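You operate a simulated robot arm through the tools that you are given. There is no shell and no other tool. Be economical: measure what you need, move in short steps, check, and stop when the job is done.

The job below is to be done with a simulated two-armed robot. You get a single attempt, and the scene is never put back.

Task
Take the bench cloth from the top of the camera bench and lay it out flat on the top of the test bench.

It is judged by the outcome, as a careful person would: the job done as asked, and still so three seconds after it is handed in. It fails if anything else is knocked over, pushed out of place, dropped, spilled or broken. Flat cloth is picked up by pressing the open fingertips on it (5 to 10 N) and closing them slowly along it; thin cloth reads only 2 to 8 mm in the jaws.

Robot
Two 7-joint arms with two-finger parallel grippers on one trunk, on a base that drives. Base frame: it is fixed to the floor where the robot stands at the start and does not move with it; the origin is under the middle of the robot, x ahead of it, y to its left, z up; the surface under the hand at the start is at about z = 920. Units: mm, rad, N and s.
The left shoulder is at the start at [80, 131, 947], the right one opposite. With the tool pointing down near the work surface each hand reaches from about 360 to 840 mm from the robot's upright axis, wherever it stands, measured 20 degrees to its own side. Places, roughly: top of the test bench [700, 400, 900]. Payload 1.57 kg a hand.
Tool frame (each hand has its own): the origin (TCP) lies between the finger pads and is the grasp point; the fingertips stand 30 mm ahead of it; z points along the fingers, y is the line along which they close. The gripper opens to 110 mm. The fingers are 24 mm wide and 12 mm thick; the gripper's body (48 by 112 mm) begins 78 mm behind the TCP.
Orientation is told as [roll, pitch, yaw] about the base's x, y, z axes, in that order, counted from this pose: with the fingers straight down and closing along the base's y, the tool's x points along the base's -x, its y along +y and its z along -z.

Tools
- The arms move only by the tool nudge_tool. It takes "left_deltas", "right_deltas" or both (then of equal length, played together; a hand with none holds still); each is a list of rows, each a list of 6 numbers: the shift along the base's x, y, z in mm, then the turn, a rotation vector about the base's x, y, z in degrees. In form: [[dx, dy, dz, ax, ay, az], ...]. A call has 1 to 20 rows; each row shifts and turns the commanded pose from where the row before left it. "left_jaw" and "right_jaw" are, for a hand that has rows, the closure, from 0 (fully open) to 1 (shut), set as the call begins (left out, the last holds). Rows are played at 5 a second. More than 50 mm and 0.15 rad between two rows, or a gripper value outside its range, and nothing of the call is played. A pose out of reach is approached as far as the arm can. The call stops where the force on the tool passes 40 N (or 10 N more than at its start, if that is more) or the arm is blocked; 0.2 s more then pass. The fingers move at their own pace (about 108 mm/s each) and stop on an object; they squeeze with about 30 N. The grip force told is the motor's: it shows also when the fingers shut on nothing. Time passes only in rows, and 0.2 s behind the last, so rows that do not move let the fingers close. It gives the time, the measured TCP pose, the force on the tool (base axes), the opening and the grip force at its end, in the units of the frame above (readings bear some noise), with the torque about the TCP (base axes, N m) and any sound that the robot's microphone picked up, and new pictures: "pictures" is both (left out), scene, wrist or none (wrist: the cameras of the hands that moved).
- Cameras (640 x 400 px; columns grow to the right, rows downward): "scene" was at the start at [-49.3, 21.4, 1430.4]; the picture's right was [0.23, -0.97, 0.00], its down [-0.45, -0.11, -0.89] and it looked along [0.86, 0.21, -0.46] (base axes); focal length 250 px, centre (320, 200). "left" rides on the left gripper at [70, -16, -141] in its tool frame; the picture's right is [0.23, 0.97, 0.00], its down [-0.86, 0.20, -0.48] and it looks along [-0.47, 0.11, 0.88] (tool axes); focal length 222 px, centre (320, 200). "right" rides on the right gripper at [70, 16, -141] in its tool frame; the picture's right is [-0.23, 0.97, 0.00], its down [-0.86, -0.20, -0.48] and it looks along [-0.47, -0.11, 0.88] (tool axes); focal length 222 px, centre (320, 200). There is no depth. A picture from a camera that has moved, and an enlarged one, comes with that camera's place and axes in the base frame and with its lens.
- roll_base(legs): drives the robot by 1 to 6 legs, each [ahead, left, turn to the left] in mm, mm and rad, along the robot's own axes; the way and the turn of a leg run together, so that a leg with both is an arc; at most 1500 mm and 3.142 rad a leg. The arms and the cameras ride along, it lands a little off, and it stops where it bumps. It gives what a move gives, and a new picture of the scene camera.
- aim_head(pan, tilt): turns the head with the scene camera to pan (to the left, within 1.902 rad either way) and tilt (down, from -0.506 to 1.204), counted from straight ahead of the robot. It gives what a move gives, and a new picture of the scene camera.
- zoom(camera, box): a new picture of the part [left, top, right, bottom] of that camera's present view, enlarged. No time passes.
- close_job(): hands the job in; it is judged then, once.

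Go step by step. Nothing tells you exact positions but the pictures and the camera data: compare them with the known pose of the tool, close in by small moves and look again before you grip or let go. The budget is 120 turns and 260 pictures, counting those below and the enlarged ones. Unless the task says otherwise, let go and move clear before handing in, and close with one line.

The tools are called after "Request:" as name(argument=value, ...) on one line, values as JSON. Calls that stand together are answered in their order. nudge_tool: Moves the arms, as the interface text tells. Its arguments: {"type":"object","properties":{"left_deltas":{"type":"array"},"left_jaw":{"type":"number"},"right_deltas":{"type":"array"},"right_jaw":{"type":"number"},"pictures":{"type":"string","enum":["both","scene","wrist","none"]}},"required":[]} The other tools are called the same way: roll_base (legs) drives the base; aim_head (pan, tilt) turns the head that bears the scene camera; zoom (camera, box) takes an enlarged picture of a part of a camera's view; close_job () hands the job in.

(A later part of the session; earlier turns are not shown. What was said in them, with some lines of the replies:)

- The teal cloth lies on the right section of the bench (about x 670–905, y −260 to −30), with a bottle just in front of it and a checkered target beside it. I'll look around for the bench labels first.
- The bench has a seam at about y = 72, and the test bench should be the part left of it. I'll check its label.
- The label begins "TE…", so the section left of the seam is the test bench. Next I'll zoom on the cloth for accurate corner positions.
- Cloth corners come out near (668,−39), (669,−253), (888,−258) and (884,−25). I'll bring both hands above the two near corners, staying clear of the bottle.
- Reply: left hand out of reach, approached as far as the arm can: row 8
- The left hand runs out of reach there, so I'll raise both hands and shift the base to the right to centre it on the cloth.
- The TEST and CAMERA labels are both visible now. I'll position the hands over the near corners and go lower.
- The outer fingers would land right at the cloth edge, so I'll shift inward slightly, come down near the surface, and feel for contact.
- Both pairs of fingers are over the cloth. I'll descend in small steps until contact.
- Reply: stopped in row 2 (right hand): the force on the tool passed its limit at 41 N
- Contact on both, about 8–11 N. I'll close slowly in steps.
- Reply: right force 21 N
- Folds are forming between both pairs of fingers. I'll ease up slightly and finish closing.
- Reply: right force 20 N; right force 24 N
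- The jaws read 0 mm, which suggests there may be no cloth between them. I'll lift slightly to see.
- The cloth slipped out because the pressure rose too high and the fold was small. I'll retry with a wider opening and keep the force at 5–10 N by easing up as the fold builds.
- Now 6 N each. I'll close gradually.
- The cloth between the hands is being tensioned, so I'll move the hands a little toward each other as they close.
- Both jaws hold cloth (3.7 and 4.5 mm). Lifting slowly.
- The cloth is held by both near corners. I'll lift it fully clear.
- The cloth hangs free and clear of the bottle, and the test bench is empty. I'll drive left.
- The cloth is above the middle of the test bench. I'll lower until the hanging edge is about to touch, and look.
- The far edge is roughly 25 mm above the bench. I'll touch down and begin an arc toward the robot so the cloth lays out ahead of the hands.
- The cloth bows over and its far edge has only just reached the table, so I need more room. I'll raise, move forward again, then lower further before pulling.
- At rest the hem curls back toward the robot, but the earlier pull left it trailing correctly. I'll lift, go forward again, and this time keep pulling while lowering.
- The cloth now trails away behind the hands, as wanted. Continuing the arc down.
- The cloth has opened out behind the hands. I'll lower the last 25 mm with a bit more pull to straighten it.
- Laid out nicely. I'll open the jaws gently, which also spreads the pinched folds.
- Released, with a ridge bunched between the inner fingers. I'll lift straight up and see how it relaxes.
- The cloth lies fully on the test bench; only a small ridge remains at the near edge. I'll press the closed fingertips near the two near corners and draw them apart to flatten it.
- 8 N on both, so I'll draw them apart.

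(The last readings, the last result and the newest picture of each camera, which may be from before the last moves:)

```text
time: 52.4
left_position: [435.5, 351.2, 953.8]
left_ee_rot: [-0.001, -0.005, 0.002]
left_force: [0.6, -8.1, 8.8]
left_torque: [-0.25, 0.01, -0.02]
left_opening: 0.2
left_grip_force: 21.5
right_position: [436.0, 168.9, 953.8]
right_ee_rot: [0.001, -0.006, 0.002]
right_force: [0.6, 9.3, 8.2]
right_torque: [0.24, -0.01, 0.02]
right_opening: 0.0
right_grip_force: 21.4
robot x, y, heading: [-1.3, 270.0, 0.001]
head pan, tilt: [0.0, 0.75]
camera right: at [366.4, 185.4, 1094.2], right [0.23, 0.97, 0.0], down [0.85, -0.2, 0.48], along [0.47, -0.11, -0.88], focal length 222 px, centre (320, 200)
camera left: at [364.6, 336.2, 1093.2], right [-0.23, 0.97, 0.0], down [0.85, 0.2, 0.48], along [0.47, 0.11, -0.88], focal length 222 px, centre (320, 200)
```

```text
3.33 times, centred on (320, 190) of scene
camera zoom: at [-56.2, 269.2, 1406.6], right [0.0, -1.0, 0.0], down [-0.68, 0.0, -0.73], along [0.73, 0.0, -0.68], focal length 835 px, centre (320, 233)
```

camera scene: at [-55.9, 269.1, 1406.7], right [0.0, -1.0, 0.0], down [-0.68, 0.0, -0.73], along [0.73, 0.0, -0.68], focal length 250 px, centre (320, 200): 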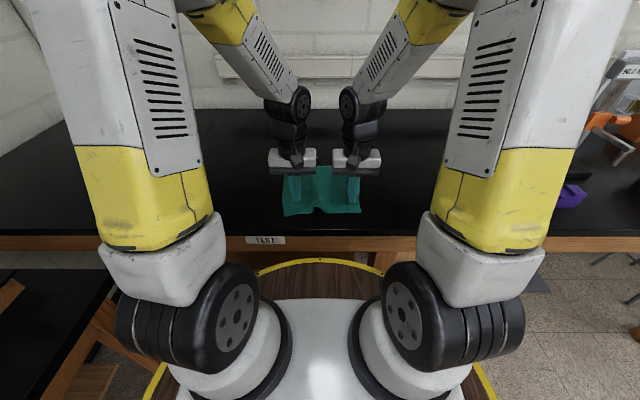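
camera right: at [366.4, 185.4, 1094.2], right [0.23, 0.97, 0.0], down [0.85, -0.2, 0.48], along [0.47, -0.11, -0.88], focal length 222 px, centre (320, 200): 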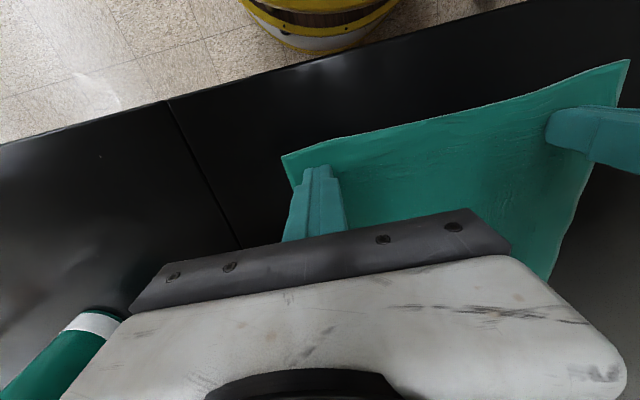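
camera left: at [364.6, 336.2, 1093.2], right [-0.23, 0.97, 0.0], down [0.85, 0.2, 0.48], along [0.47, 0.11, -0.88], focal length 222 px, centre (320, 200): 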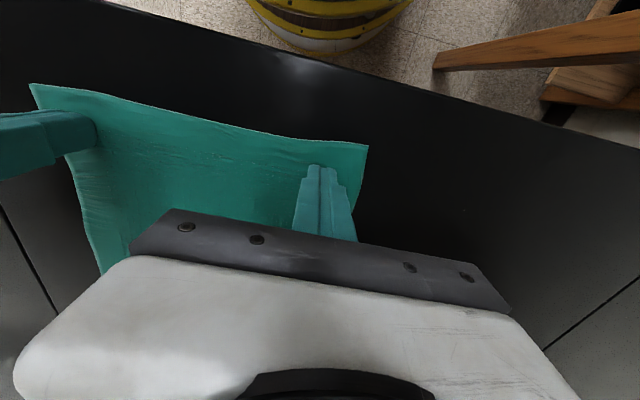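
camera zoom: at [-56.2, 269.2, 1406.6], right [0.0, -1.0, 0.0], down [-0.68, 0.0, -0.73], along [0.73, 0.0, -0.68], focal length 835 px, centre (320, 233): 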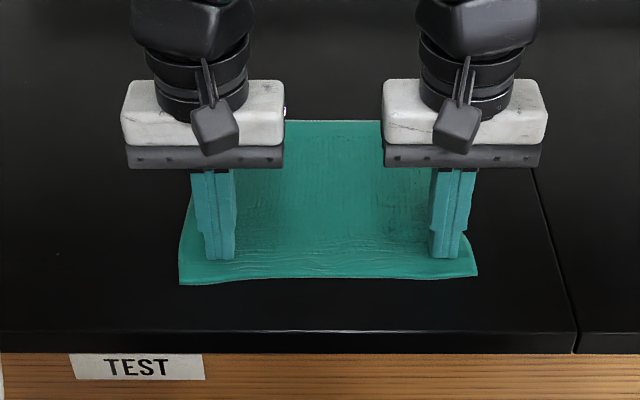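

The ridge is pulled flat. I'll lift off straight up, spread the hands clear and check.

Request:
nudge_tool(left_deltas=[[0, -1, 5, 0, 0, 0], [0, 0, 20, 0, 0, 0], [0, 0, 45, 0, 0, 0], [0, 0, 45, 0, 0, 0], [0, 25, 40, 0, 0, 0], [0, 45, 0, 0, 0, 0], [0, 45, 0, 0, 0, 0], [0, 45, 0, 0, 0, 0]], right_deltas=[[0, 1, 5, 0, 0, 0], [0, 0, 20, 0, 0, 0], [0, 0, 45, 0, 0, 0], [0, 0, 45, 0, 0, 0], [0, -25, 40, 0, 0, 0], [0, -45, 0, 0, 0, 0], [0, -45, 0, 0, 0, 0], [0, -45, 0, 0, 0, 0]], pictures="wrist")

Request:
zoom(camera="scene", box=[224, 130, 416, 250])

```text
time: 54.1
left_position: [434.8, 511.8, 1110.3]
left_ee_rot: [0.002, -0.002, 0.001]
left_force: [0.1, 0.6, 0.1]
left_torque: [-0.03, 0.01, 0.0]
left_opening: 0.0
left_grip_force: 21.3
right_position: [435.9, 8.0, 1107.0]
right_ee_rot: [0.003, -0.001, 0.002]
right_force: [0.2, -0.5, 0.2]
right_torque: [-0.01, 0.02, 0.0]
right_opening: 0.1
right_grip_force: 21.1
robot x, y, heading: [0.3, 266.3, 0.004]
head pan, tilt: [0.0, 0.75]
camera right: at [366.7, 25.5, 1248.7], right [0.23, 0.97, 0.0], down [0.85, -0.2, 0.48], along [0.47, -0.11, -0.88], focal length 222 px, centre (320, 200)
camera left: at [364.3, 497.0, 1249.7], right [-0.23, 0.97, 0.0], down [0.85, 0.2, 0.48], along [0.47, 0.11, -0.88], focal length 222 px, centre (320, 200)
```

right: 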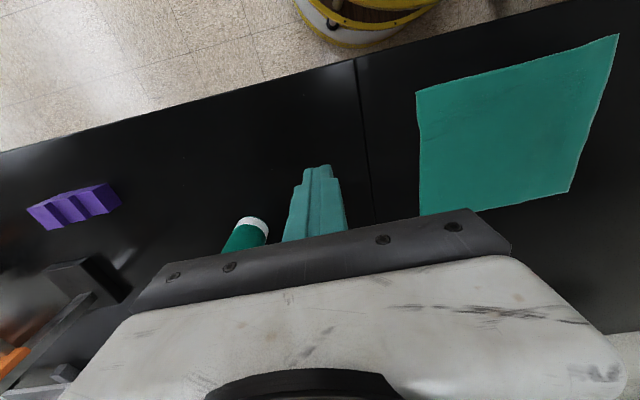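
left: 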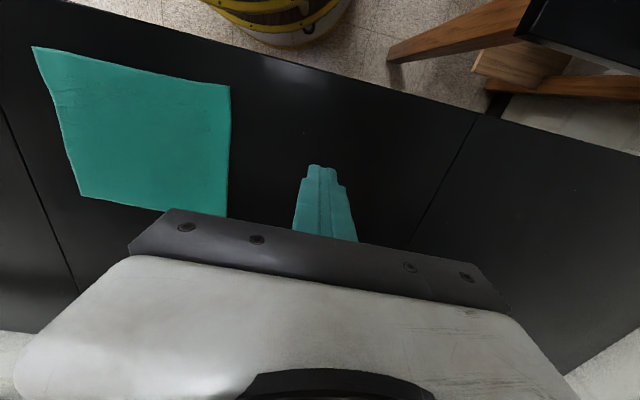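

```text
3.33 times, centred on (320, 190) of scene
camera zoom: at [-55.9, 269.1, 1406.7], right [0.0, -1.0, 0.0], down [-0.68, 0.0, -0.73], along [0.73, 0.0, -0.68], focal length 835 px, centre (320, 233)
```

zoom: 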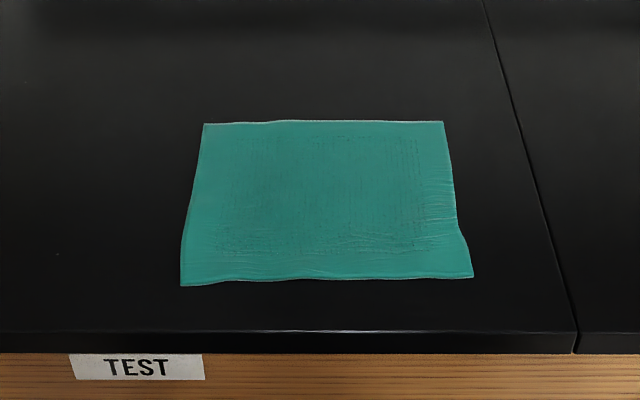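

The cloth lies flat and fully on the test bench, the hands are clear, and the bottle and the other items are where they were. I'm handing it in.

Request:
close_job()

```text
The job is handed in.
```

The bench cloth is off the camera bench and lies flat on the test bench, with nothing else moved.
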